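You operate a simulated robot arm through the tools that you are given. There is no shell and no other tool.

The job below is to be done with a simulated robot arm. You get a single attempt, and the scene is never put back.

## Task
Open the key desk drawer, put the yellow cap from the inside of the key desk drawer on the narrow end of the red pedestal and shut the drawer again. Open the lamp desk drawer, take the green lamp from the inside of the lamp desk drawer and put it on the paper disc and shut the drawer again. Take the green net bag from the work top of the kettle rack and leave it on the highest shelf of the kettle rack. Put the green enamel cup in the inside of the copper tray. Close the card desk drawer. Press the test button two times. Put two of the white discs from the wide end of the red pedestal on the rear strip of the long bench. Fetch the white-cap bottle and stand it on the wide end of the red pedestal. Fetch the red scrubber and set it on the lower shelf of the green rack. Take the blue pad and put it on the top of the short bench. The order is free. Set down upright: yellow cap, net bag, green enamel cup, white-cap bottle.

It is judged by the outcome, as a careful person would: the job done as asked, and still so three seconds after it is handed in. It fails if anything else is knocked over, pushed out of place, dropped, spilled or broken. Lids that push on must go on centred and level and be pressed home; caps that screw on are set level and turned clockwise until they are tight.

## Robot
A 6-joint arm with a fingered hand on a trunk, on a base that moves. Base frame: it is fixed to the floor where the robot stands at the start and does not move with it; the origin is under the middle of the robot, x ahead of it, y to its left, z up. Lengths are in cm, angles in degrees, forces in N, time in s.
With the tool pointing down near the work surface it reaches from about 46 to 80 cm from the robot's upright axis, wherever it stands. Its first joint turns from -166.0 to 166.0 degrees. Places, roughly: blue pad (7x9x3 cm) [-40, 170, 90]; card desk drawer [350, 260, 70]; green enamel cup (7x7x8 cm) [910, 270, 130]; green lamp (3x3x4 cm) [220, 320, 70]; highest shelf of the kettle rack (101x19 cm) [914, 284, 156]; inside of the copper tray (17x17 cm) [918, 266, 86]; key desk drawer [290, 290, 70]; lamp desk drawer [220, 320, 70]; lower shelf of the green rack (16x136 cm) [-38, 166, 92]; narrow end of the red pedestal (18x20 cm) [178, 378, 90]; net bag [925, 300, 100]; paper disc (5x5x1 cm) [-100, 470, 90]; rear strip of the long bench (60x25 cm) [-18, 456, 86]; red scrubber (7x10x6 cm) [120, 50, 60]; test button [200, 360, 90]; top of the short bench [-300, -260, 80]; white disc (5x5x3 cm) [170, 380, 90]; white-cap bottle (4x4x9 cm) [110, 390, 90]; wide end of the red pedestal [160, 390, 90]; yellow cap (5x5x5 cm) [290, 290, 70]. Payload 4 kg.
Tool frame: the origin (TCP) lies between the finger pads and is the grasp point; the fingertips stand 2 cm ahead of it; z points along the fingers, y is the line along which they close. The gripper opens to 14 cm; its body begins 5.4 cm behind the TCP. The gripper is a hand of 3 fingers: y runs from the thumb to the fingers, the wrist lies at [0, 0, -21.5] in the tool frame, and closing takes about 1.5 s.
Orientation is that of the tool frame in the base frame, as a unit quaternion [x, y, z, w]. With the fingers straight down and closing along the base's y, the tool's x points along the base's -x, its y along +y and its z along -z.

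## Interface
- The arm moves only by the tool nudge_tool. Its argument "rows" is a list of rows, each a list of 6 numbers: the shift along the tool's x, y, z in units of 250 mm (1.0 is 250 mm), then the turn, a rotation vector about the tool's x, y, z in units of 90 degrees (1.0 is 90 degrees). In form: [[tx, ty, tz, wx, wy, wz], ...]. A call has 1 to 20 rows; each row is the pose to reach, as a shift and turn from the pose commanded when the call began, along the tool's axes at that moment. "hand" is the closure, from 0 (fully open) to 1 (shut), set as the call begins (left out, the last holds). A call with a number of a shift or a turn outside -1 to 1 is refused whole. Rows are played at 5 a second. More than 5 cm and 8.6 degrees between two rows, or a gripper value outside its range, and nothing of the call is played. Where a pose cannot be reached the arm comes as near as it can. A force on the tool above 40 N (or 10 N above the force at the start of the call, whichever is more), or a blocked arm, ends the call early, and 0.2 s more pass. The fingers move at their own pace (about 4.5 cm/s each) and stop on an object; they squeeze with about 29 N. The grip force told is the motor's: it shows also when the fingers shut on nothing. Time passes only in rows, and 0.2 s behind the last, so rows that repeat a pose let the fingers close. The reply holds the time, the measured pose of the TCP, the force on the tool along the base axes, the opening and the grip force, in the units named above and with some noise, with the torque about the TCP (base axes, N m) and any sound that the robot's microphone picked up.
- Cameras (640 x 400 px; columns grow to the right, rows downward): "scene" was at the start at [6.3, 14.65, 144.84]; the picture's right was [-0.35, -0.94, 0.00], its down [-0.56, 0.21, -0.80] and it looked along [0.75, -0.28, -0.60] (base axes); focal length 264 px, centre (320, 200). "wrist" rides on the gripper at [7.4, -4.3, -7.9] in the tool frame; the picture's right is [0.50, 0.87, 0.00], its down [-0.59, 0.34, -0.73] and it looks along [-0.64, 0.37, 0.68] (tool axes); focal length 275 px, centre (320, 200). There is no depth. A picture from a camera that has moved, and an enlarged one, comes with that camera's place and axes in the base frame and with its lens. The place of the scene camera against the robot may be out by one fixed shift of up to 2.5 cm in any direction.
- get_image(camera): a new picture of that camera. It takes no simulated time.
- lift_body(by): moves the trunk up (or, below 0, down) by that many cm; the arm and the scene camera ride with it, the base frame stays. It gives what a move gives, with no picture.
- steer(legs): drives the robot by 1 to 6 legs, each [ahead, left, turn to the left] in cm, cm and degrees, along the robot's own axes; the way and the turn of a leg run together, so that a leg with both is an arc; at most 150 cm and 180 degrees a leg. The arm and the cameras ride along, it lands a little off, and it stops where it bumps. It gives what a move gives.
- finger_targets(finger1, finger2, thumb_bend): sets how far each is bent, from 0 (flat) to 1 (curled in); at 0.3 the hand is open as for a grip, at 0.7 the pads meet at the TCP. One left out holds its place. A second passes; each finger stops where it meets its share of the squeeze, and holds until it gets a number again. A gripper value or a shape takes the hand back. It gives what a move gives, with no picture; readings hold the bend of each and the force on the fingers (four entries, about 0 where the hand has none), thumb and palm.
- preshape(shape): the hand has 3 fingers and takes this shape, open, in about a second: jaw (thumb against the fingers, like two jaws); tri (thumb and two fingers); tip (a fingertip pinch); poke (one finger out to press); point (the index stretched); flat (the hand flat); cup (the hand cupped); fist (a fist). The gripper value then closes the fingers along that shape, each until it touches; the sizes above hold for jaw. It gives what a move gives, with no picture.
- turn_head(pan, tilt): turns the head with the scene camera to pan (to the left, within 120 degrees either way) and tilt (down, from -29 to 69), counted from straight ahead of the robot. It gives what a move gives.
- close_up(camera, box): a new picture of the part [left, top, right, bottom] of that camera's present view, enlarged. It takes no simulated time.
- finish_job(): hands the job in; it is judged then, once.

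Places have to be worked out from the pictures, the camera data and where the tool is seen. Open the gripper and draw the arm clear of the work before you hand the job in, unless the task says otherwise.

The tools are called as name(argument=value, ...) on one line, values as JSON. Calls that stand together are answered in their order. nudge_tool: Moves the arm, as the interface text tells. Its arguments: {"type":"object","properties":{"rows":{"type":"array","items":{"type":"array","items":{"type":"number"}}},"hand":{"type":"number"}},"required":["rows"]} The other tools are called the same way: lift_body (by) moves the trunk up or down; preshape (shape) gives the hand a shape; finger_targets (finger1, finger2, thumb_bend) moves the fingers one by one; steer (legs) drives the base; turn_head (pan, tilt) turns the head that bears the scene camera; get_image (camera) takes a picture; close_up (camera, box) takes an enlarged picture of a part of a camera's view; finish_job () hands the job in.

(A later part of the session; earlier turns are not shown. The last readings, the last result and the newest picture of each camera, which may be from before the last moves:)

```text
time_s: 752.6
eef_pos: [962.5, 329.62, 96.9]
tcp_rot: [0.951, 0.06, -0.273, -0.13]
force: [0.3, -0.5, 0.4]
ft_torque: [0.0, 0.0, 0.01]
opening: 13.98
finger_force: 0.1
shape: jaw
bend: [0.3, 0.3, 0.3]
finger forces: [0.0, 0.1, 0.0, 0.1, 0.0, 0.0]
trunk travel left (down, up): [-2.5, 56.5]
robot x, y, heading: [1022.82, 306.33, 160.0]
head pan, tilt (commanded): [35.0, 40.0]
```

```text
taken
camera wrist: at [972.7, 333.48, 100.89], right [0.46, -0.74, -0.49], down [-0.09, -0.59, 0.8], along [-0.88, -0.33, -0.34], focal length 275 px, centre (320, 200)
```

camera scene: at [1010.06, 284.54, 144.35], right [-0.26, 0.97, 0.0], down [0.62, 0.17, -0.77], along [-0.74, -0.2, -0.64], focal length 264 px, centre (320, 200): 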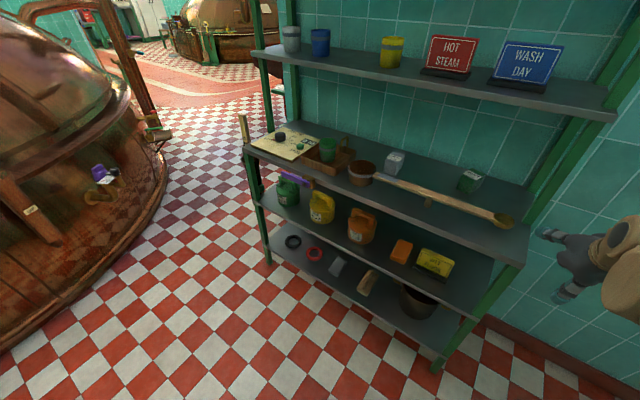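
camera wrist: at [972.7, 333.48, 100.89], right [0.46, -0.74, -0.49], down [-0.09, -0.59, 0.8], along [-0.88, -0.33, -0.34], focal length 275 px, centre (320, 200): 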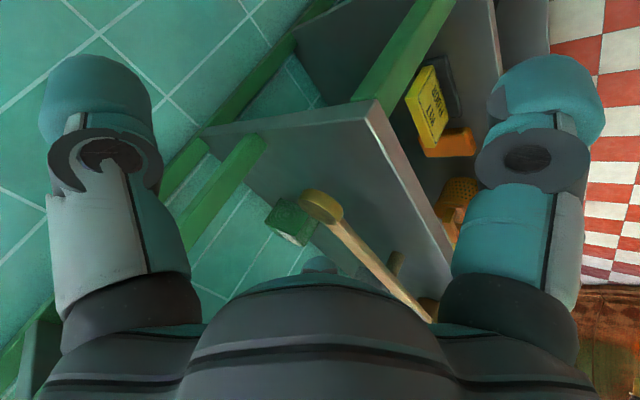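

The bag seems still upright. I zoom in to check its place.

close_up(camera="scene", box=[420, 145, 540, 220])

close_up(camera="wrist", box=[230, 170, 390, 290])

```text
5.33 times, centred on (480, 182) of scene
camera zoom: at [1010.06, 284.54, 144.35], right [-0.26, 0.97, 0.0], down [0.62, 0.17, -0.77], along [-0.74, -0.2, -0.64], focal length 1406 px, centre (-533, 293)
```

zoom: 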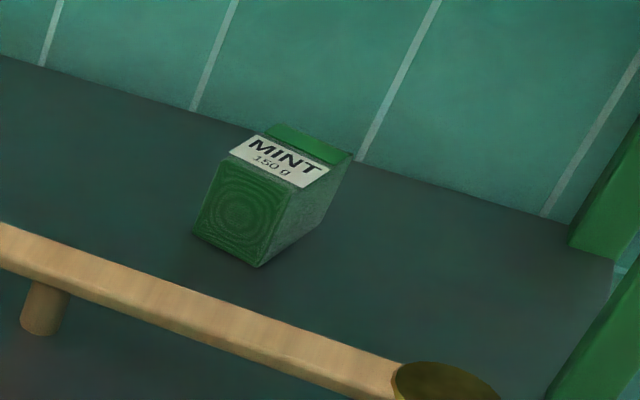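

```text
3.33 times, centred on (310, 230) of wrist
camera zoom: at [972.7, 333.48, 100.89], right [0.46, -0.74, -0.49], down [-0.09, -0.59, 0.8], along [-0.88, -0.33, -0.34], focal length 918 px, centre (353, 100)
```

zoom: 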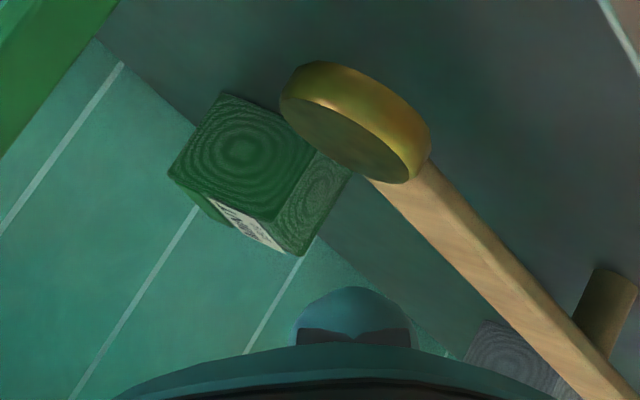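

The bag is upright, now a little further back and turned. I return to the vantage point just over the handle for an accurate look.

steer(legs=[[5, 28, 0]])

nudge_tool(rows=[[-0.107, -0.065, 0.085, 0, 0, 0], [-0.214, -0.129, 0.17, 0, 0, 0], [-0.32, -0.194, 0.255, 0, 0, 0], [-0.427, -0.258, 0.34, 0, 0, 0], [-0.534, -0.323, 0.425, 0, 0, 0]], hand=0.3)

get_image(camera="wrist")

close_up(camera="wrist", box=[160, 0, 400, 150])

```text
time_s: 754.6
eef_pos: [948.31, 305.22, 96.87]
tcp_rot: [0.952, 0.062, -0.273, -0.129]
force: [0.1, -0.7, -0.3]
ft_torque: [0.0, 0.03, 0.02]
opening: 14.01
finger_force: 0.0
shape: jaw
bend: [0.3, 0.3, 0.3]
finger forces: [0.0, 0.0, 0.0, 0.0, 0.0, 0.0]
trunk travel left (down, up): [-2.5, 56.5]
robot x, y, heading: [1008.74, 282.39, 160.1]
head pan, tilt (commanded): [35.0, 40.0]
```

```text
time_s: 755.8
eef_pos: [931.02, 312.71, 97.17]
tcp_rot: [0.952, 0.061, -0.272, -0.128]
force: [0.3, 1.6, -0.4]
ft_torque: [0.01, 0.0, 0.01]
opening: 9.87
finger_force: 0.0
shape: jaw
bend: [0.26, 0.26, 0.25]
finger forces: [0.0, 0.0, 0.1, 0.0, 0.1, 0.1]
trunk travel left (down, up): [-2.5, 56.5]
robot x, y, heading: [1008.65, 281.99, 160.0]
head pan, tilt (commanded): [35.0, 40.0]
```

```text
taken
camera wrist: at [941.14, 316.51, 101.2], right [0.46, -0.74, -0.49], down [-0.09, -0.59, 0.8], along [-0.88, -0.33, -0.34], focal length 275 px, centre (320, 200)
```

wrist: 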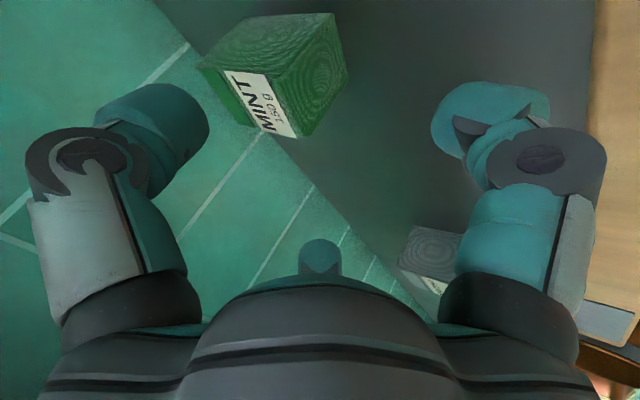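

```text
2.67 times, centred on (280, 75) of wrist
camera zoom: at [941.14, 316.51, 101.2], right [0.46, -0.74, -0.49], down [-0.09, -0.59, 0.8], along [-0.88, -0.33, -0.34], focal length 734 px, centre (427, 533)
```

zoom: 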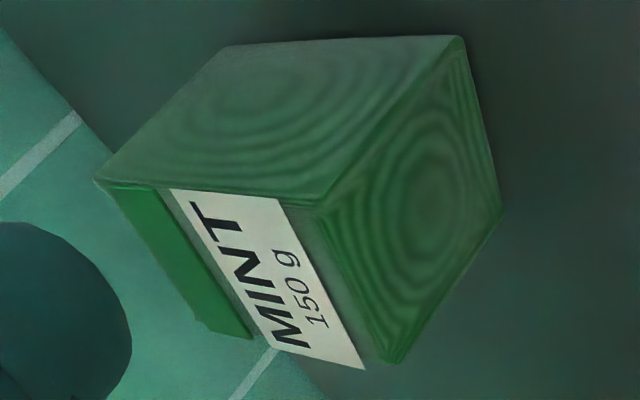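

The zoom resolves the bag: body 5 cm × 8.5 cm, its long side turned about −17° from my approach, centre (921.8, 317.9), z 84.8–~94. I turn the hand to line up with its long axis and hold at this height.

nudge_tool(rows=[[-0.014, 0.015, 0.003, 0.0311, 0.0173, 0.0505], [-0.028, 0.031, 0.007, 0.0623, 0.0345, 0.101], [-0.042, 0.046, 0.01, 0.0934, 0.0518, 0.1515], [-0.042, 0.046, 0.01, 0.0934, 0.0518, 0.1515]], hand=0.35)

get_image(camera="wrist")

close_up(camera="scene", box=[400, 100, 600, 240])

```text
time_s: 756.8
eef_pos: [930.01, 311.44, 97.16]
tcp_rot: [0.95, -0.077, -0.251, -0.167]
force: [-0.5, -0.1, -0.1]
ft_torque: [0.0, 0.03, 0.03]
opening: 9.13
finger_force: 0.1
shape: jaw
bend: [0.28, 0.28, 0.27]
finger forces: [0.1, 0.1, 0.0, 0.0, 0.0, 0.2]
trunk travel left (down, up): [-2.5, 56.5]
robot x, y, heading: [1008.72, 282.18, 160.3]
head pan, tilt (commanded): [35.0, 40.0]
```

```text
taken
camera wrist: at [940.83, 312.11, 101.19], right [0.23, -0.84, -0.49], down [-0.25, -0.54, 0.8], along [-0.94, -0.06, -0.34], focal length 275 px, centre (320, 200)
```

wrist: 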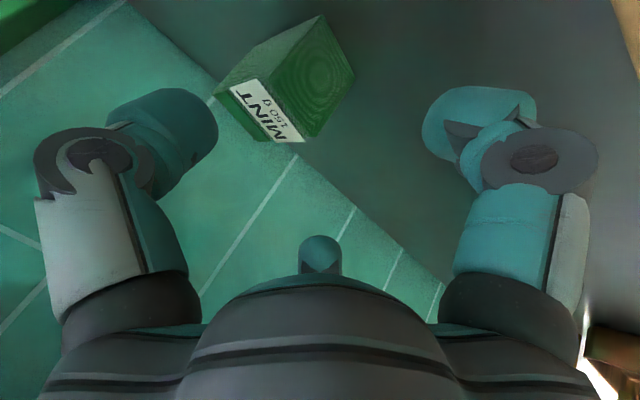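

```text
2.86 times, centred on (500, 170) of scene
camera zoom: at [995.92, 260.15, 144.34], right [-0.26, 0.97, 0.0], down [0.62, 0.17, -0.77], along [-0.74, -0.2, -0.64], focal length 753 px, centre (-194, 286)
```

zoom: 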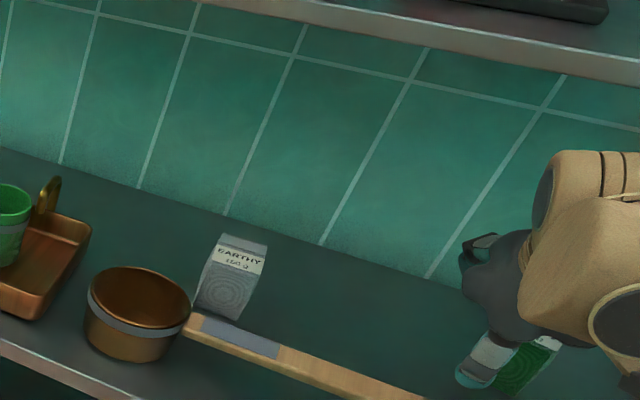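

Corner checks agree with my estimate. I advance along the bag's long axis, down to z≈93, and check contact readings.

nudge_tool(rows=[[-0.027, -0.014, 0.07, 0, 0, 0], [-0.053, -0.028, 0.14, 0, 0, 0], [-0.081, -0.042, 0.269, 0, 0, 0]])

get_image(camera="wrist")

```text
time_s: 757.6
eef_pos: [925.42, 314.94, 92.82]
tcp_rot: [0.95, -0.077, -0.251, -0.167]
force: [-0.7, 0.8, 0.1]
ft_torque: [0.0, -0.02, 0.01]
opening: 9.13
finger_force: 0.1
shape: jaw
bend: [0.28, 0.28, 0.27]
finger forces: [0.1, 0.1, 0.0, 0.0, 0.1, 0.0]
trunk travel left (down, up): [-2.5, 56.5]
robot x, y, heading: [1008.55, 282.09, 160.0]
head pan, tilt (commanded): [35.0, 40.0]
```

```text
taken
camera wrist: at [936.3, 315.64, 96.88], right [0.23, -0.84, -0.49], down [-0.25, -0.54, 0.8], along [-0.94, -0.06, -0.34], focal length 275 px, centre (320, 200)
```

wrist: 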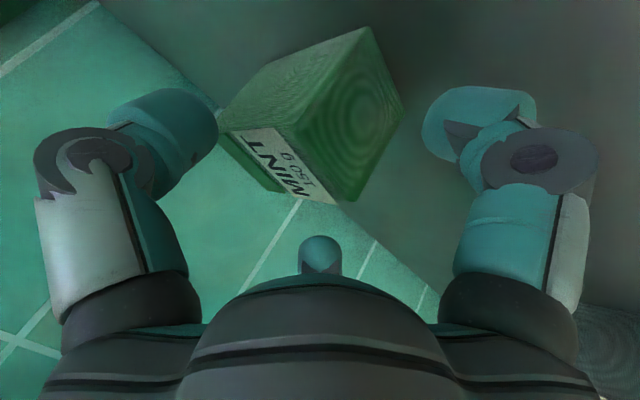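

No contact so far, and the bag lies between the fingers. I complete the approach and close.

nudge_tool(rows=[[-0.019, -0.011, 0.072, 0, 0, 0], [-0.038, -0.022, 0.144, 0, 0, 0]])

get_image(camera="wrist")

```text
time_s: 758.2
eef_pos: [923.15, 316.72, 90.67]
tcp_rot: [0.95, -0.077, -0.252, -0.167]
force: [2.5, -3.0, 8.2]
ft_torque: [-0.31, -0.38, -0.01]
opening: 8.96
finger_force: 0.0
shape: jaw
bend: [0.29, 0.28, 0.27]
finger forces: [9.6, 0.0, 0.1, 0.0, 0.1, 0.0]
trunk travel left (down, up): [-2.5, 56.5]
robot x, y, heading: [1008.95, 282.27, 159.9]
head pan, tilt (commanded): [35.0, 40.0]
```

```text
taken
camera wrist: at [934.09, 317.43, 94.75], right [0.23, -0.84, -0.49], down [-0.25, -0.54, 0.8], along [-0.94, -0.06, -0.34], focal length 275 px, centre (320, 200)
```

wrist: 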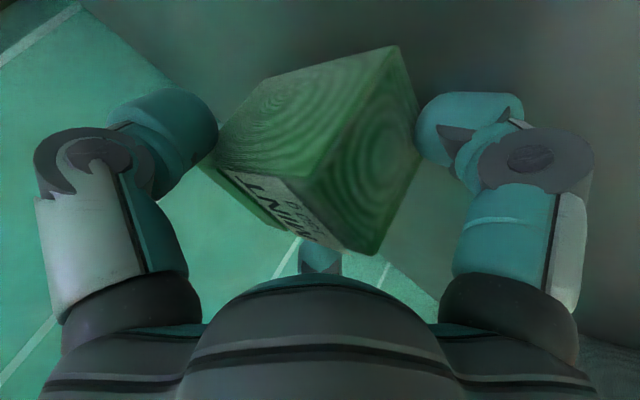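

The near finger lightly touches; the bag is well centred. I raise 0.3 cm and close the hand.

nudge_tool(rows=[[-0.006, -0.0033, -0.0098, 0, 0, 0], [-0.006, -0.0033, -0.0098, 0, 0, 0]])

nudge_tool(rows=[[0, 0, 0, 0, 0, 0], [0, 0, 0, 0, 0, 0], [0, 0, 0, 0, 0, 0], [0, 0, 0, 0, 0, 0], [0, 0, 0, 0, 0, 0], [0, 0, 0, 0, 0, 0]], hand=1)

get_image(camera="wrist")

```text
time_s: 758.8
eef_pos: [923.1, 316.82, 90.86]
tcp_rot: [0.95, -0.078, -0.252, -0.167]
force: [0.1, 0.5, 1.1]
ft_torque: [-0.01, -0.03, -0.01]
opening: 9.02
finger_force: 0.0
shape: jaw
bend: [0.29, 0.28, 0.27]
finger forces: [1.4, 0.1, 0.1, 0.1, 0.0, 0.0]
trunk travel left (down, up): [-2.5, 56.5]
robot x, y, heading: [1008.8, 282.24, 159.9]
head pan, tilt (commanded): [35.0, 40.0]
```

```text
time_s: 760.2
eef_pos: [923.17, 316.71, 90.94]
tcp_rot: [0.95, -0.077, -0.251, -0.167]
force: [-0.1, -0.1, 6.3]
ft_torque: [-0.09, -0.24, -0.02]
opening: 6.63
finger_force: 28.4
shape: jaw
bend: [0.32, 0.39, 0.34]
finger forces: [20.7, 22.9, 0.0, 0.0, 25.0, 0.0]
trunk travel left (down, up): [-2.5, 56.5]
robot x, y, heading: [1008.44, 282.36, 160.0]
head pan, tilt (commanded): [35.0, 40.0]
```

```text
taken
camera wrist: at [934.06, 317.48, 94.99], right [0.23, -0.84, -0.49], down [-0.25, -0.54, 0.8], along [-0.94, -0.06, -0.34], focal length 275 px, centre (320, 200)
```

wrist: 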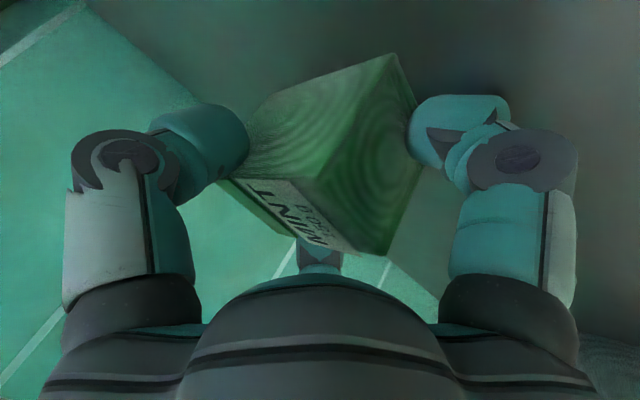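

All three fingers hold (21–25 N). I lift 1.5 cm and check the hold.

nudge_tool(rows=[[-0.008, -0.0045, -0.013, 0, 0, 0], [-0.018, -0.01, -0.0295, 0, 0, 0], [-0.03, -0.0168, -0.049, 0, 0, 0], [-0.03, -0.0168, -0.049, 0, 0, 0]])

get_image(camera="wrist")

```text
time_s: 761.2
eef_pos: [923.11, 316.92, 92.52]
tcp_rot: [0.95, -0.077, -0.251, -0.167]
force: [0.2, 0.4, -1.3]
ft_torque: [-0.01, -0.04, -0.03]
opening: 6.45
finger_force: 29.1
shape: jaw
bend: [0.34, 0.39, 0.34]
finger forces: [18.0, 24.6, 0.1, 0.1, 25.6, 0.0]
trunk travel left (down, up): [-2.5, 56.5]
robot x, y, heading: [1008.64, 282.12, 160.0]
head pan, tilt (commanded): [35.0, 40.0]
```

```text
taken
camera wrist: at [934.02, 317.54, 96.39], right [0.23, -0.84, -0.49], down [-0.25, -0.54, 0.8], along [-0.94, -0.06, -0.34], focal length 275 px, centre (320, 200)
```

wrist: 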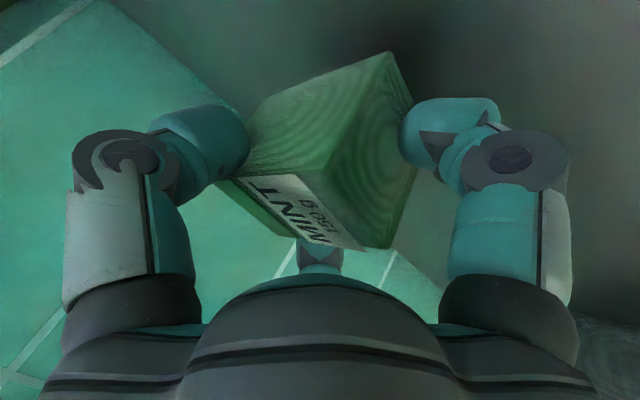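

The bag is held (light, steady). I bring it out along the same line, up over the ladle's handle and away from the shelf.

nudge_tool(rows=[[0.056, 0.029, -0.118, 0, 0, 0], [0.088, 0.046, -0.241, 0, 0, 0], [0.081, 0.042, -0.322, 0, 0, 0], [0.167, 0.088, -0.425, 0, 0, 0], [0.272, 0.144, -0.534, 0, 0, 0], [0.366, 0.195, -0.658, 0, 0, 0]])

get_image(camera="wrist")

get_image(camera="scene")

```text
time_s: 762.6
eef_pos: [937.38, 305.63, 99.96]
tcp_rot: [0.951, -0.077, -0.25, -0.166]
force: [-0.1, 0.1, -1.1]
ft_torque: [-0.01, -0.01, 0.04]
opening: 6.45
finger_force: 29.0
shape: jaw
bend: [0.34, 0.39, 0.34]
finger forces: [17.7, 24.2, 0.0, 0.0, 25.4, 0.0]
trunk travel left (down, up): [-2.5, 56.5]
robot x, y, heading: [1008.54, 282.11, 160.2]
head pan, tilt (commanded): [35.0, 40.0]
```

```text
taken
camera wrist: at [948.22, 306.46, 104.0], right [0.23, -0.84, -0.49], down [-0.25, -0.54, 0.8], along [-0.94, -0.06, -0.34], focal length 275 px, centre (320, 200)
```

wrist: 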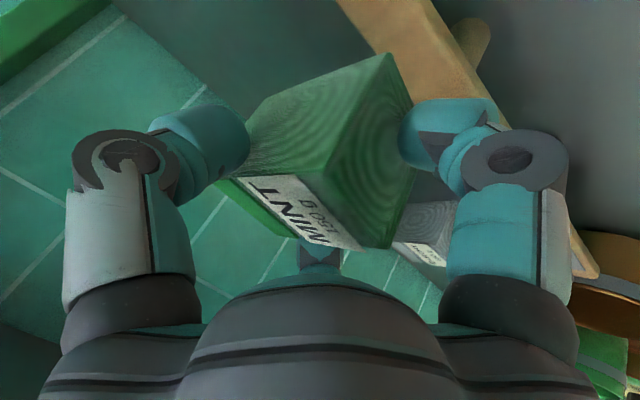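

```text
taken
camera scene: at [995.97, 260.13, 144.35], right [-0.26, 0.97, 0.0], down [0.62, 0.17, -0.77], along [-0.74, -0.2, -0.64], focal length 264 px, centre (320, 200)
```

scene: 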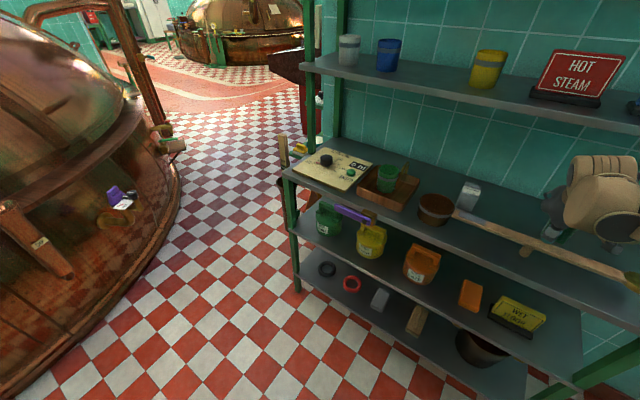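

The bag is free of everything. I back away 24 cm, turn the hand square to the rack (+17°), and raise the trunk fully.

steer(legs=[[-24, 0, 0]])

nudge_tool(rows=[[0, 0, 0, -0.0322, -0.0179, -0.0523], [0, 0, 0, -0.0644, -0.0357, -0.1047], [0, 0, 0, -0.0966, -0.0536, -0.157]])

lift_body(by=56)

get_image(camera="wrist")

turn_head(pan=5, tilt=35)

get_image(camera="scene")

```text
time_s: 764.4
eef_pos: [959.9, 297.52, 99.9]
tcp_rot: [0.95, -0.076, -0.251, -0.167]
force: [-0.4, 0.5, -2.1]
ft_torque: [-0.03, 0.0, 0.05]
opening: 6.45
finger_force: 28.8
shape: jaw
bend: [0.34, 0.39, 0.34]
finger forces: [17.6, 24.1, 0.1, 0.0, 25.5, 0.0]
trunk travel left (down, up): [-2.5, 56.5]
robot x, y, heading: [1030.98, 273.85, 160.1]
head pan, tilt (commanded): [35.0, 40.0]
```

```text
time_s: 765.2
eef_pos: [959.98, 297.52, 99.91]
tcp_rot: [0.951, 0.067, -0.273, -0.128]
force: [-0.6, -0.8, -1.5]
ft_torque: [-0.06, -0.04, -0.01]
opening: 6.41
finger_force: 29.1
shape: jaw
bend: [0.34, 0.39, 0.34]
finger forces: [17.2, 24.6, 0.0, 0.1, 25.9, 0.1]
trunk travel left (down, up): [-2.5, 56.5]
robot x, y, heading: [1031.46, 274.18, 160.1]
head pan, tilt (commanded): [35.0, 40.0]
```

```text
refused: 56 is not a number from -40 to 40
```

```text
taken
camera wrist: at [970.11, 301.44, 103.99], right [0.47, -0.73, -0.49], down [-0.08, -0.59, 0.8], along [-0.88, -0.34, -0.34], focal length 275 px, centre (320, 200)
```

wrist: 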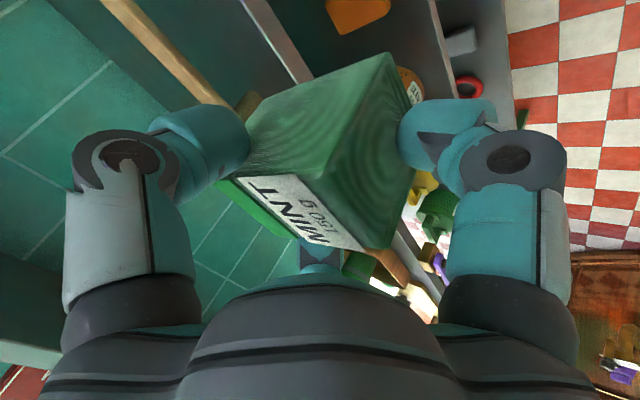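

```text
time_s: 766.1
eef_pos: [959.97, 297.51, 99.95]
tcp_rot: [0.951, 0.066, -0.273, -0.127]
force: [-0.1, -0.9, -1.8]
ft_torque: [-0.04, -0.04, 0.01]
opening: 6.38
finger_force: 29.5
shape: jaw
bend: [0.34, 0.39, 0.34]
finger forces: [17.2, 24.7, 0.0, 0.0, 25.9, 0.0]
trunk travel left (down, up): [-2.5, 56.5]
robot x, y, heading: [1031.0, 274.14, 160.2]
head pan, tilt (commanded): [5.0, 35.0]
```

```text
taken
camera scene: at [1018.36, 256.4, 145.1], right [0.26, 0.97, 0.0], down [0.56, -0.15, -0.82], along [-0.79, 0.21, -0.57], focal length 264 px, centre (320, 200)
```

scene: 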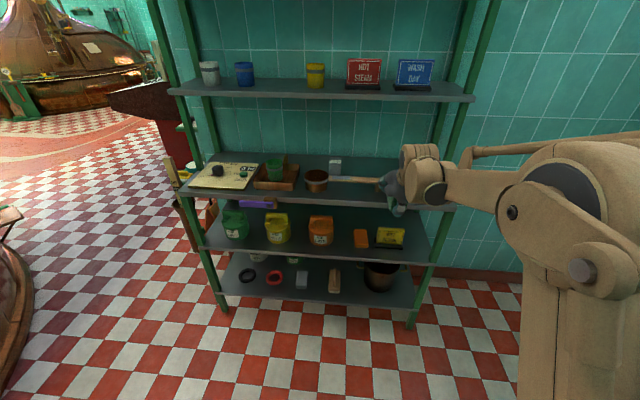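

The lift is limited to 40 cm per call; I raise 40, then 15 more, and move left toward the free gap on the top shelf.

lift_body(by=40)

lift_body(by=16)

steer(legs=[[0, 33, 0]])

turn_head(pan=0, tilt=35)

get_image(camera="scene")

get_image(camera="wrist")

```text
time_s: 770.0
eef_pos: [959.84, 297.57, 139.98]
tcp_rot: [0.951, 0.067, -0.273, -0.128]
force: [0.5, -0.4, -1.8]
ft_torque: [0.0, -0.03, -0.02]
opening: 6.38
finger_force: 28.9
shape: jaw
bend: [0.34, 0.39, 0.34]
finger forces: [17.2, 24.5, 0.0, 0.0, 25.9, 0.1]
trunk travel left (down, up): [-42.5, 16.5]
robot x, y, heading: [1031.52, 273.67, 160.2]
head pan, tilt (commanded): [5.0, 35.0]
```

```text
time_s: 771.8
eef_pos: [959.89, 297.65, 155.97]
tcp_rot: [0.951, 0.067, -0.273, -0.127]
force: [-1.1, 0.0, -1.8]
ft_torque: [0.0, -0.03, 0.04]
opening: 6.39
finger_force: 29.1
shape: jaw
bend: [0.34, 0.39, 0.34]
finger forces: [17.3, 24.7, 0.0, 0.0, 25.9, 0.1]
trunk travel left (down, up): [-58.5, 0.5]
robot x, y, heading: [1031.53, 274.05, 160.0]
head pan, tilt (commanded): [5.0, 35.0]
```

```text
time_s: 774.0
eef_pos: [948.69, 266.24, 155.98]
tcp_rot: [0.951, 0.068, -0.273, -0.126]
force: [0.0, -0.1, -1.6]
ft_torque: [0.03, -0.02, 0.02]
opening: 6.44
finger_force: 29.5
shape: jaw
bend: [0.34, 0.39, 0.34]
finger forces: [17.3, 24.5, 0.1, 0.1, 25.9, 0.0]
trunk travel left (down, up): [-58.5, 0.5]
robot x, y, heading: [1020.21, 242.7, 160.0]
head pan, tilt (commanded): [5.0, 35.0]
```

```text
time_s: 774.6
eef_pos: [948.82, 266.2, 155.97]
tcp_rot: [0.951, 0.067, -0.274, -0.127]
force: [0.4, -0.4, -0.8]
ft_torque: [0.0, -0.04, 0.01]
opening: 6.41
finger_force: 28.7
shape: jaw
bend: [0.34, 0.39, 0.34]
finger forces: [17.2, 24.5, 0.1, 0.0, 25.9, 0.0]
trunk travel left (down, up): [-58.5, 0.5]
robot x, y, heading: [1020.38, 242.67, 160.3]
head pan, tilt (commanded): [0.0, 35.0]
```

```text
taken
camera scene: at [1007.34, 225.92, 201.09], right [0.34, 0.94, 0.0], down [0.54, -0.19, -0.82], along [-0.77, 0.28, -0.57], focal length 264 px, centre (320, 200)
```

scene: 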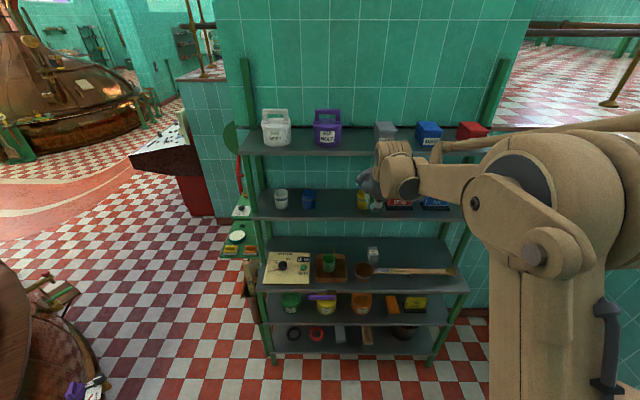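

```text
taken
camera wrist: at [958.83, 270.19, 159.99], right [0.47, -0.73, -0.49], down [-0.08, -0.59, 0.8], along [-0.88, -0.34, -0.34], focal length 275 px, centre (320, 200)
```

wrist: 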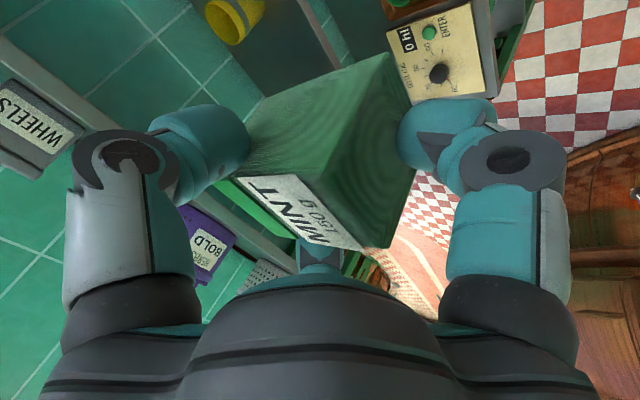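

Both cameras see the top shelf: BOLD and WHEELS with the gap between. I zoom in to measure it.

close_up(camera="scene", box=[250, 95, 410, 175])

close_up(camera="wrist", box=[0, 60, 280, 300])

```text
4.00 times, centred on (330, 135) of scene
camera zoom: at [1007.34, 225.92, 201.09], right [0.34, 0.94, 0.0], down [0.54, -0.19, -0.82], along [-0.77, 0.28, -0.57], focal length 1054 px, centre (280, 460)
```

zoom: 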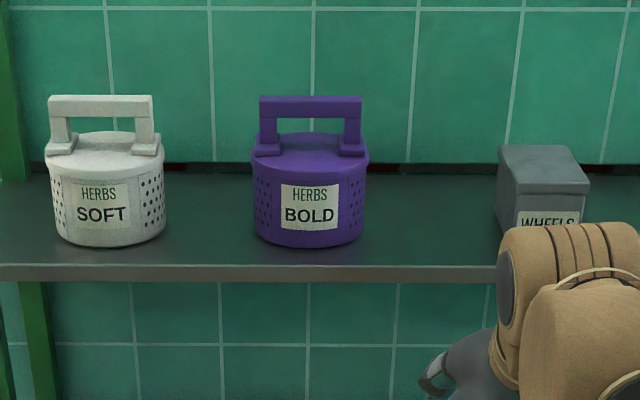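

```text
1.67 times, centred on (140, 180) of wrist
camera zoom: at [958.83, 270.19, 159.99], right [0.47, -0.73, -0.49], down [-0.08, -0.59, 0.8], along [-0.88, -0.34, -0.34], focal length 459 px, centre (620, 233)
```

zoom: 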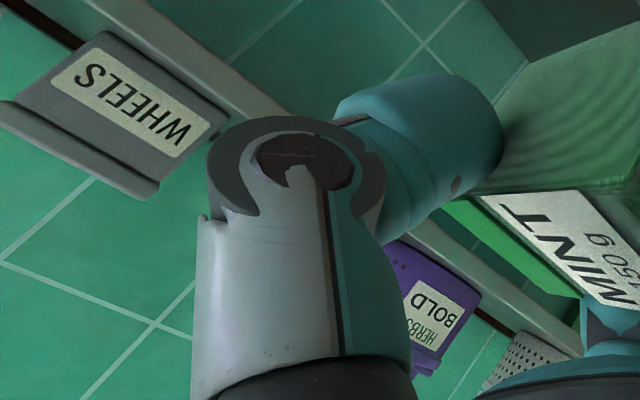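

The gap spans v≈578–593. I raise the hand 8 cm and drive forward so the bag comes to its middle, near the front of the shelf.

nudge_tool(rows=[[-0.0806, -0.0445, -0.1308, 0, 0, 0], [-0.1613, -0.0891, -0.2617, 0, 0, 0]])

steer(legs=[[22, 2.7, 0]])

get_image(camera="wrist")

close_up(camera="scene", box=[230, 60, 470, 210])

```text
time_s: 775.2
eef_pos: [948.7, 266.39, 164.04]
tcp_rot: [0.951, 0.068, -0.274, -0.127]
force: [-0.2, -0.1, -1.0]
ft_torque: [0.01, -0.01, 0.01]
opening: 6.38
finger_force: 29.0
shape: jaw
bend: [0.34, 0.39, 0.34]
finger forces: [17.3, 24.6, 0.1, 0.0, 26.0, 0.1]
trunk travel left (down, up): [-58.5, 0.5]
robot x, y, heading: [1020.17, 243.15, 160.3]
head pan, tilt (commanded): [0.0, 35.0]
```

```text
time_s: 776.9
eef_pos: [927.01, 271.22, 163.9]
tcp_rot: [0.951, 0.067, -0.274, -0.127]
force: [-0.4, -0.5, -2.0]
ft_torque: [0.0, -0.03, -0.03]
opening: 6.42
finger_force: 29.3
shape: jaw
bend: [0.34, 0.39, 0.34]
finger forces: [17.2, 24.6, 0.0, 0.0, 25.9, 0.0]
trunk travel left (down, up): [-58.5, 0.5]
robot x, y, heading: [998.69, 248.05, 160.5]
head pan, tilt (commanded): [0.0, 35.0]
```

```text
taken
camera wrist: at [937.21, 275.22, 167.94], right [0.47, -0.73, -0.49], down [-0.08, -0.59, 0.8], along [-0.88, -0.34, -0.34], focal length 275 px, centre (320, 200)
```

wrist: 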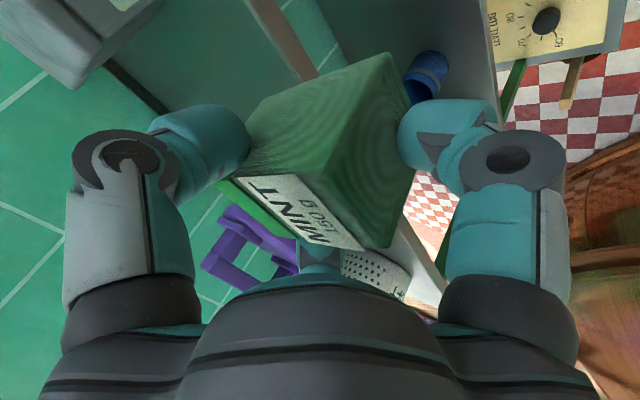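

```text
2.67 times, centred on (350, 135) of scene
camera zoom: at [985.71, 230.91, 201.1], right [0.34, 0.94, 0.0], down [0.54, -0.19, -0.82], along [-0.77, 0.28, -0.57], focal length 703 px, centre (240, 373)
```

zoom: 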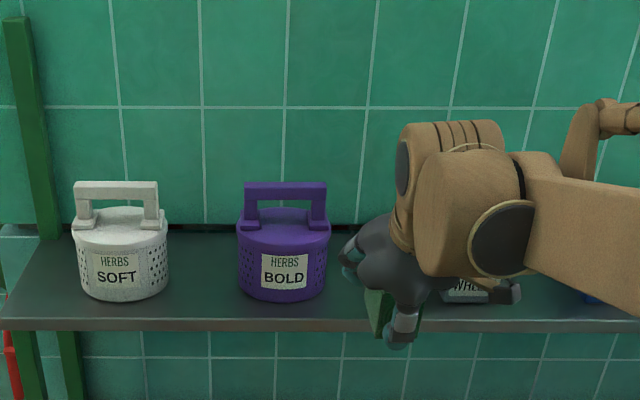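

The bag is centred between BOLD and WHEELS. I drive forward 9.8 cm.

steer(legs=[[9.8, 0, 0]])

get_image(camera="wrist")

close_up(camera="scene", box=[230, 60, 470, 210])

```text
time_s: 778.1
eef_pos: [917.78, 274.69, 163.88]
tcp_rot: [0.951, 0.067, -0.273, -0.127]
force: [-0.8, 0.3, -1.0]
ft_torque: [-0.03, -0.04, 0.02]
opening: 6.39
finger_force: 29.3
shape: jaw
bend: [0.34, 0.39, 0.34]
finger forces: [17.1, 24.6, 0.0, 0.1, 25.9, 0.0]
trunk travel left (down, up): [-58.5, 0.5]
robot x, y, heading: [989.78, 251.06, 160.1]
head pan, tilt (commanded): [0.0, 35.0]
```

```text
taken
camera wrist: at [927.99, 278.59, 167.89], right [0.47, -0.73, -0.49], down [-0.08, -0.59, 0.8], along [-0.88, -0.34, -0.34], focal length 275 px, centre (320, 200)
```

wrist: 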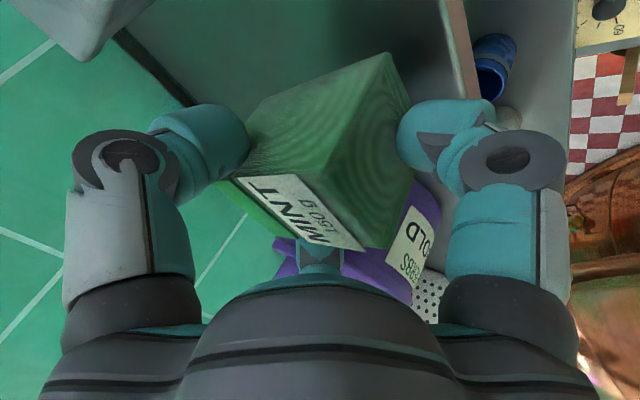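

```text
2.67 times, centred on (350, 135) of scene
camera zoom: at [976.45, 234.26, 201.09], right [0.34, 0.94, 0.0], down [0.54, -0.19, -0.82], along [-0.77, 0.28, -0.57], focal length 703 px, centre (240, 373)
```

zoom: 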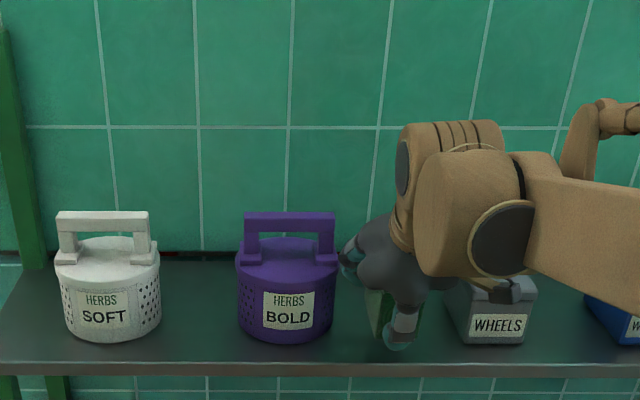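

In position and clear of the neighbours. I lower 1.2 cm and then in fine steps to contact.

nudge_tool(rows=[[0.012, 0.0067, 0.0196, 0, 0, 0], [0.024, 0.0134, 0.0393, 0, 0, 0]])

nudge_tool(rows=[[0.006, 0.0033, 0.0098, 0, 0, 0], [0.006, 0.0033, 0.0098, 0, 0, 0]])

```text
time_s: 778.7
eef_pos: [917.77, 274.69, 162.67]
tcp_rot: [0.952, 0.066, -0.272, -0.127]
force: [-0.1, 0.6, -1.2]
ft_torque: [0.0, -0.02, -0.02]
opening: 6.4
finger_force: 29.1
shape: jaw
bend: [0.34, 0.39, 0.34]
finger forces: [17.1, 24.6, 0.1, 0.1, 25.9, 0.0]
trunk travel left (down, up): [-58.5, 0.5]
robot x, y, heading: [989.18, 250.88, 160.4]
head pan, tilt (commanded): [0.0, 35.0]
```

```text
time_s: 779.3
eef_pos: [917.83, 274.62, 162.27]
tcp_rot: [0.951, 0.067, -0.273, -0.127]
force: [-0.7, -0.2, -1.1]
ft_torque: [-0.04, -0.09, 0.02]
opening: 6.42
finger_force: 28.6
shape: jaw
bend: [0.34, 0.39, 0.34]
finger forces: [17.1, 24.7, 0.1, 0.0, 26.0, 0.0]
trunk travel left (down, up): [-58.5, 0.5]
robot x, y, heading: [989.26, 250.8, 160.2]
head pan, tilt (commanded): [0.0, 35.0]
```

nudge_tool(rows=[[0.006, 0.0033, 0.0098, 0, 0, 0], [0.006, 0.0033, 0.0098, 0, 0, 0]])

```text
time_s: 779.9
eef_pos: [918.01, 274.7, 162.09]
tcp_rot: [0.951, 0.066, -0.273, -0.127]
force: [0.1, -0.4, -0.5]
ft_torque: [-0.02, 0.0, -0.03]
opening: 6.41
finger_force: 28.9
shape: jaw
bend: [0.34, 0.39, 0.34]
finger forces: [17.1, 24.7, 0.1, 0.0, 25.8, 0.0]
trunk travel left (down, up): [-58.5, 0.5]
robot x, y, heading: [989.25, 250.89, 160.2]
head pan, tilt (commanded): [0.0, 35.0]
```

No contact yet; another small step.

nudge_tool(rows=[[0.006, 0.0033, 0.0098, 0, 0, 0], [0.006, 0.0033, 0.0098, 0, 0, 0]])

```text
time_s: 780.5
eef_pos: [917.95, 274.62, 161.83]
tcp_rot: [0.951, 0.066, -0.273, -0.128]
force: [0.5, 0.2, -1.5]
ft_torque: [-0.02, -0.04, 0.04]
opening: 6.39
finger_force: 29.0
shape: jaw
bend: [0.34, 0.39, 0.34]
finger forces: [17.1, 24.6, 0.1, 0.0, 25.9, 0.0]
trunk travel left (down, up): [-58.5, 0.5]
robot x, y, heading: [989.46, 250.88, 160.0]
head pan, tilt (commanded): [0.0, 35.0]
```

nudge_tool(rows=[[0.005, 0.0028, 0.0082, 0, 0, 0], [0.005, 0.0028, 0.0082, 0, 0, 0]])

get_image(camera="wrist")

```text
time_s: 781.1
eef_pos: [917.99, 274.57, 161.59]
tcp_rot: [0.951, 0.066, -0.273, -0.127]
force: [0.0, 0.0, -1.6]
ft_torque: [0.02, -0.03, -0.01]
opening: 6.42
finger_force: 28.7
shape: jaw
bend: [0.34, 0.39, 0.34]
finger forces: [17.1, 24.6, 0.1, 0.0, 25.9, 0.1]
trunk travel left (down, up): [-58.5, 0.5]
robot x, y, heading: [989.27, 251.03, 160.1]
head pan, tilt (commanded): [0.0, 35.0]
```

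```text
taken
camera wrist: at [928.13, 278.55, 165.6], right [0.47, -0.73, -0.49], down [-0.08, -0.59, 0.8], along [-0.88, -0.34, -0.34], focal length 275 px, centre (320, 200)
```

wrist: 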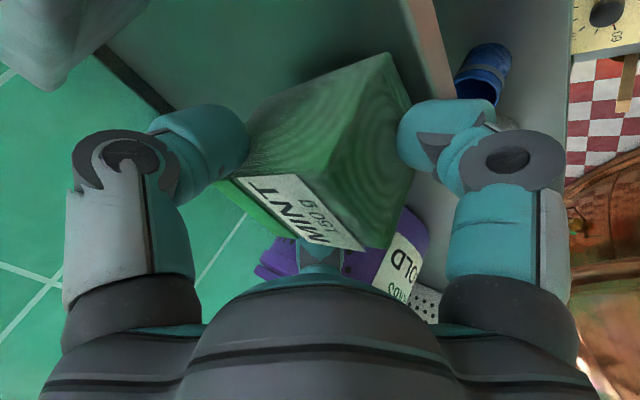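

Still hanging free. I continue in 0.2 cm steps.

nudge_tool(rows=[[0.005, 0.0028, 0.0082, 0, 0, 0], [0.005, 0.0028, 0.0082, 0, 0, 0]])

```text
time_s: 781.7
eef_pos: [917.9, 274.64, 161.36]
tcp_rot: [0.951, 0.067, -0.272, -0.127]
force: [0.5, 0.2, -0.1]
ft_torque: [0.0, -0.07, 0.02]
opening: 6.41
finger_force: 28.7
shape: jaw
bend: [0.34, 0.39, 0.34]
finger forces: [17.5, 24.6, 0.0, 0.0, 25.6, 0.1]
trunk travel left (down, up): [-58.5, 0.5]
robot x, y, heading: [989.5, 250.88, 160.0]
head pan, tilt (commanded): [0.0, 35.0]
```

nudge_tool(rows=[[0.004, 0.0022, 0.0065, 0, 0, 0], [0.004, 0.0022, 0.0065, 0, 0, 0]])

```text
time_s: 782.3
eef_pos: [918.03, 274.58, 161.16]
tcp_rot: [0.951, 0.067, -0.274, -0.127]
force: [-4.1, 1.5, 14.6]
ft_torque: [0.08, -0.2, 0.05]
opening: 6.4
finger_force: 29.0
shape: jaw
bend: [0.34, 0.39, 0.34]
finger forces: [20.5, 22.6, 0.0, 0.1, 24.0, 0.0]
trunk travel left (down, up): [-58.5, 0.5]
robot x, y, heading: [989.4, 251.08, 160.0]
head pan, tilt (commanded): [0.0, 35.0]
```

Contact (14.6 N): the bag stands on the shelf. I open the fingers modestly.

nudge_tool(rows=[[0, 0, 0, 0, 0, 0], [0, 0, 0, 0, 0, 0], [0, 0, 0, 0, 0, 0], [0, 0, 0, 0, 0, 0]], hand=0.38)

get_image(camera="wrist")

close_up(camera="scene", box=[290, 100, 450, 200])

```text
time_s: 783.3
eef_pos: [917.9, 274.62, 161.12]
tcp_rot: [0.951, 0.067, -0.273, -0.127]
force: [-0.4, 0.6, 0.6]
ft_torque: [-0.01, 0.03, -0.01]
opening: 8.63
finger_force: 0.1
shape: jaw
bend: [0.3, 0.3, 0.28]
finger forces: [0.0, 0.0, 0.0, 0.0, 0.1, 0.0]
trunk travel left (down, up): [-58.5, 0.5]
robot x, y, heading: [989.48, 250.56, 160.3]
head pan, tilt (commanded): [0.0, 35.0]
```

```text
taken
camera wrist: at [928.1, 278.54, 165.15], right [0.47, -0.73, -0.49], down [-0.08, -0.59, 0.8], along [-0.88, -0.34, -0.34], focal length 275 px, centre (320, 200)
```

wrist: 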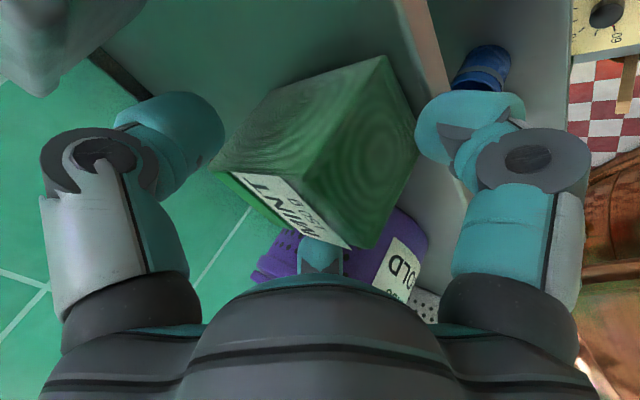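

```text
4.00 times, centred on (370, 150) of scene
camera zoom: at [976.6, 234.21, 201.1], right [0.34, 0.94, 0.0], down [0.54, -0.19, -0.82], along [-0.77, 0.28, -0.57], focal length 1054 px, centre (120, 400)
```

zoom: 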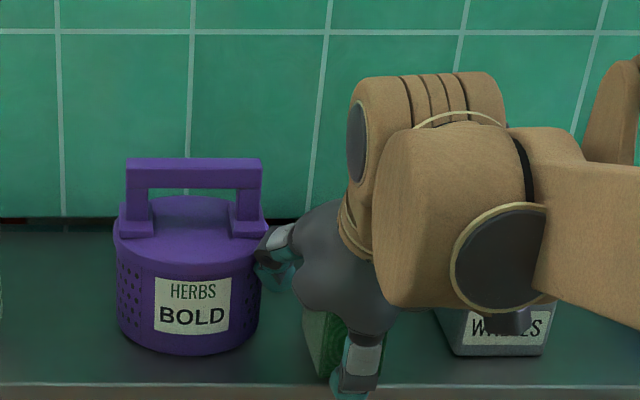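

The bag stands free with all finger forces at zero. I withdraw straight back so the fingers slide off along its sides.

steer(legs=[[-16, 0, 0]])

get_image(camera="wrist")

close_up(camera="scene", box=[230, 60, 470, 210])

```text
time_s: 784.7
eef_pos: [933.06, 269.37, 161.16]
tcp_rot: [0.951, 0.066, -0.273, -0.128]
force: [-0.2, -0.4, 0.2]
ft_torque: [-0.02, -0.04, 0.03]
opening: 8.63
finger_force: 0.0
shape: jaw
bend: [0.3, 0.3, 0.28]
finger forces: [0.0, 0.0, 0.1, 0.0, 0.0, 0.0]
trunk travel left (down, up): [-58.5, 0.5]
robot x, y, heading: [1004.64, 245.48, 160.2]
head pan, tilt (commanded): [0.0, 35.0]
```

```text
taken
camera wrist: at [943.24, 273.19, 165.13], right [0.47, -0.73, -0.49], down [-0.08, -0.59, 0.8], along [-0.88, -0.34, -0.34], focal length 275 px, centre (320, 200)
```

wrist: 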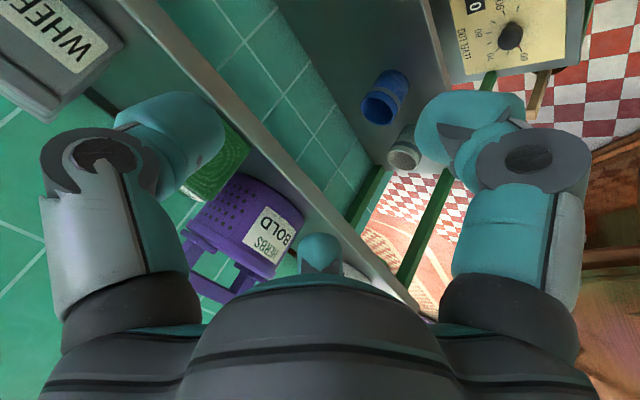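

```text
2.67 times, centred on (350, 135) of scene
camera zoom: at [991.65, 228.77, 201.1], right [0.34, 0.94, 0.0], down [0.54, -0.2, -0.82], along [-0.77, 0.28, -0.57], focal length 703 px, centre (240, 373)
```

zoom: 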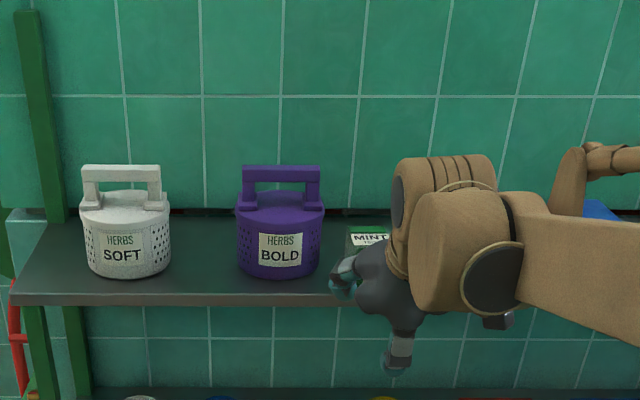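

MINT is on the shelf. I back off further and inspect the top shelf and the rest of the rack.

steer(legs=[[-25, -25, 0]])

turn_head(pan=15, tilt=35)

get_image(camera="scene")

close_up(camera="scene", box=[230, 80, 450, 180])

close_up(camera="scene", box=[230, 210, 450, 310])

```text
time_s: 787.0
eef_pos: [965.21, 284.03, 161.08]
tcp_rot: [0.951, 0.067, -0.273, -0.127]
force: [0.1, 0.5, 0.9]
ft_torque: [-0.01, 0.01, -0.02]
opening: 8.6
finger_force: 0.2
shape: jaw
bend: [0.3, 0.3, 0.28]
finger forces: [0.0, 0.1, 0.1, 0.1, 0.1, 0.0]
trunk travel left (down, up): [-58.5, 0.5]
robot x, y, heading: [1036.79, 260.28, 160.0]
head pan, tilt (commanded): [0.0, 35.0]
```

```text
time_s: 787.7
eef_pos: [965.23, 283.92, 161.13]
tcp_rot: [0.951, 0.067, -0.273, -0.127]
force: [-0.4, -0.7, 0.2]
ft_torque: [-0.02, 0.01, 0.0]
opening: 8.63
finger_force: 0.0
shape: jaw
bend: [0.3, 0.3, 0.28]
finger forces: [0.0, 0.0, 0.0, 0.0, 0.0, 0.0]
trunk travel left (down, up): [-58.5, 0.5]
robot x, y, heading: [1036.87, 260.51, 160.0]
head pan, tilt (commanded): [15.0, 35.0]
```

```text
taken
camera scene: at [1023.31, 241.34, 201.1], right [0.09, 1.0, 0.0], down [0.57, -0.05, -0.82], along [-0.82, 0.07, -0.57], focal length 264 px, centre (320, 200)
```

scene: 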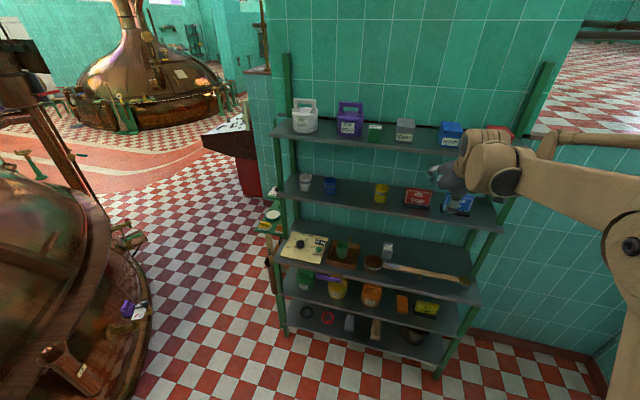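

```text
2.91 times, centred on (340, 130) of scene
camera zoom: at [1023.31, 241.34, 201.1], right [0.09, 1.0, 0.0], down [0.57, -0.05, -0.82], along [-0.82, 0.07, -0.57], focal length 767 px, centre (262, 404)
```

zoom: 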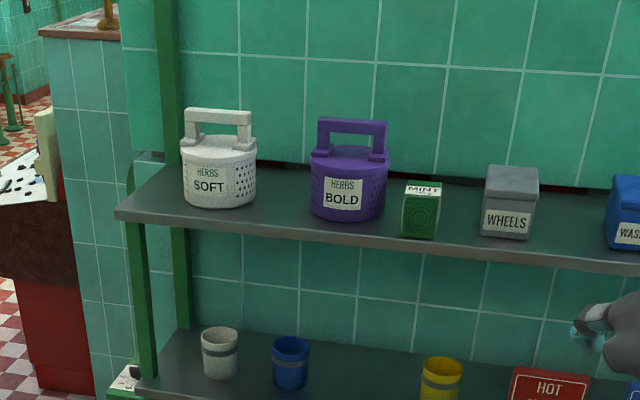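

```text
2.91 times, centred on (340, 260) of scene
camera zoom: at [1023.31, 241.34, 201.1], right [0.09, 1.0, 0.0], down [0.57, -0.05, -0.82], along [-0.82, 0.07, -0.57], focal length 767 px, centre (262, 26)
```

zoom: 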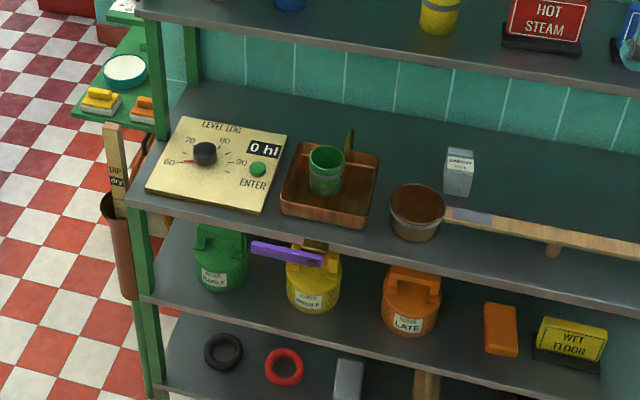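

Everything is in place here: MINT stands upright on the highest shelf, the green cup in the tray, the ladle and other items undisturbed. I open the gripper fully with the arm clear of the rack.

nudge_tool(rows=[[0, 0, 0, 0, 0, 0], [0, 0, 0, 0, 0, 0], [0, 0, 0, 0, 0, 0]], hand=0)

get_image(camera="scene")

```text
time_s: 788.5
eef_pos: [965.15, 284.02, 161.16]
tcp_rot: [0.951, 0.067, -0.273, -0.127]
force: [-0.2, 0.2, 1.0]
ft_torque: [0.01, 0.01, -0.01]
opening: 13.98
finger_force: 0.0
shape: jaw
bend: [0.3, 0.3, 0.3]
finger forces: [0.1, 0.1, 0.0, 0.0, 0.1, 0.1]
trunk travel left (down, up): [-58.5, 0.5]
robot x, y, heading: [1036.46, 260.12, 160.0]
head pan, tilt (commanded): [15.0, 35.0]
```

```text
taken
camera scene: at [1023.29, 241.32, 201.1], right [0.09, 1.0, 0.0], down [0.57, -0.05, -0.82], along [-0.82, 0.07, -0.57], focal length 264 px, centre (320, 200)
```

scene: 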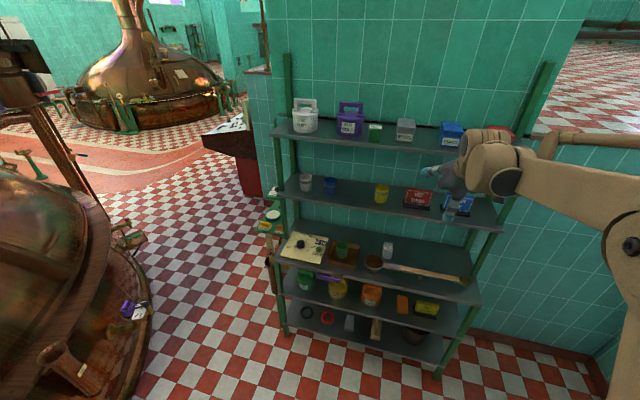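

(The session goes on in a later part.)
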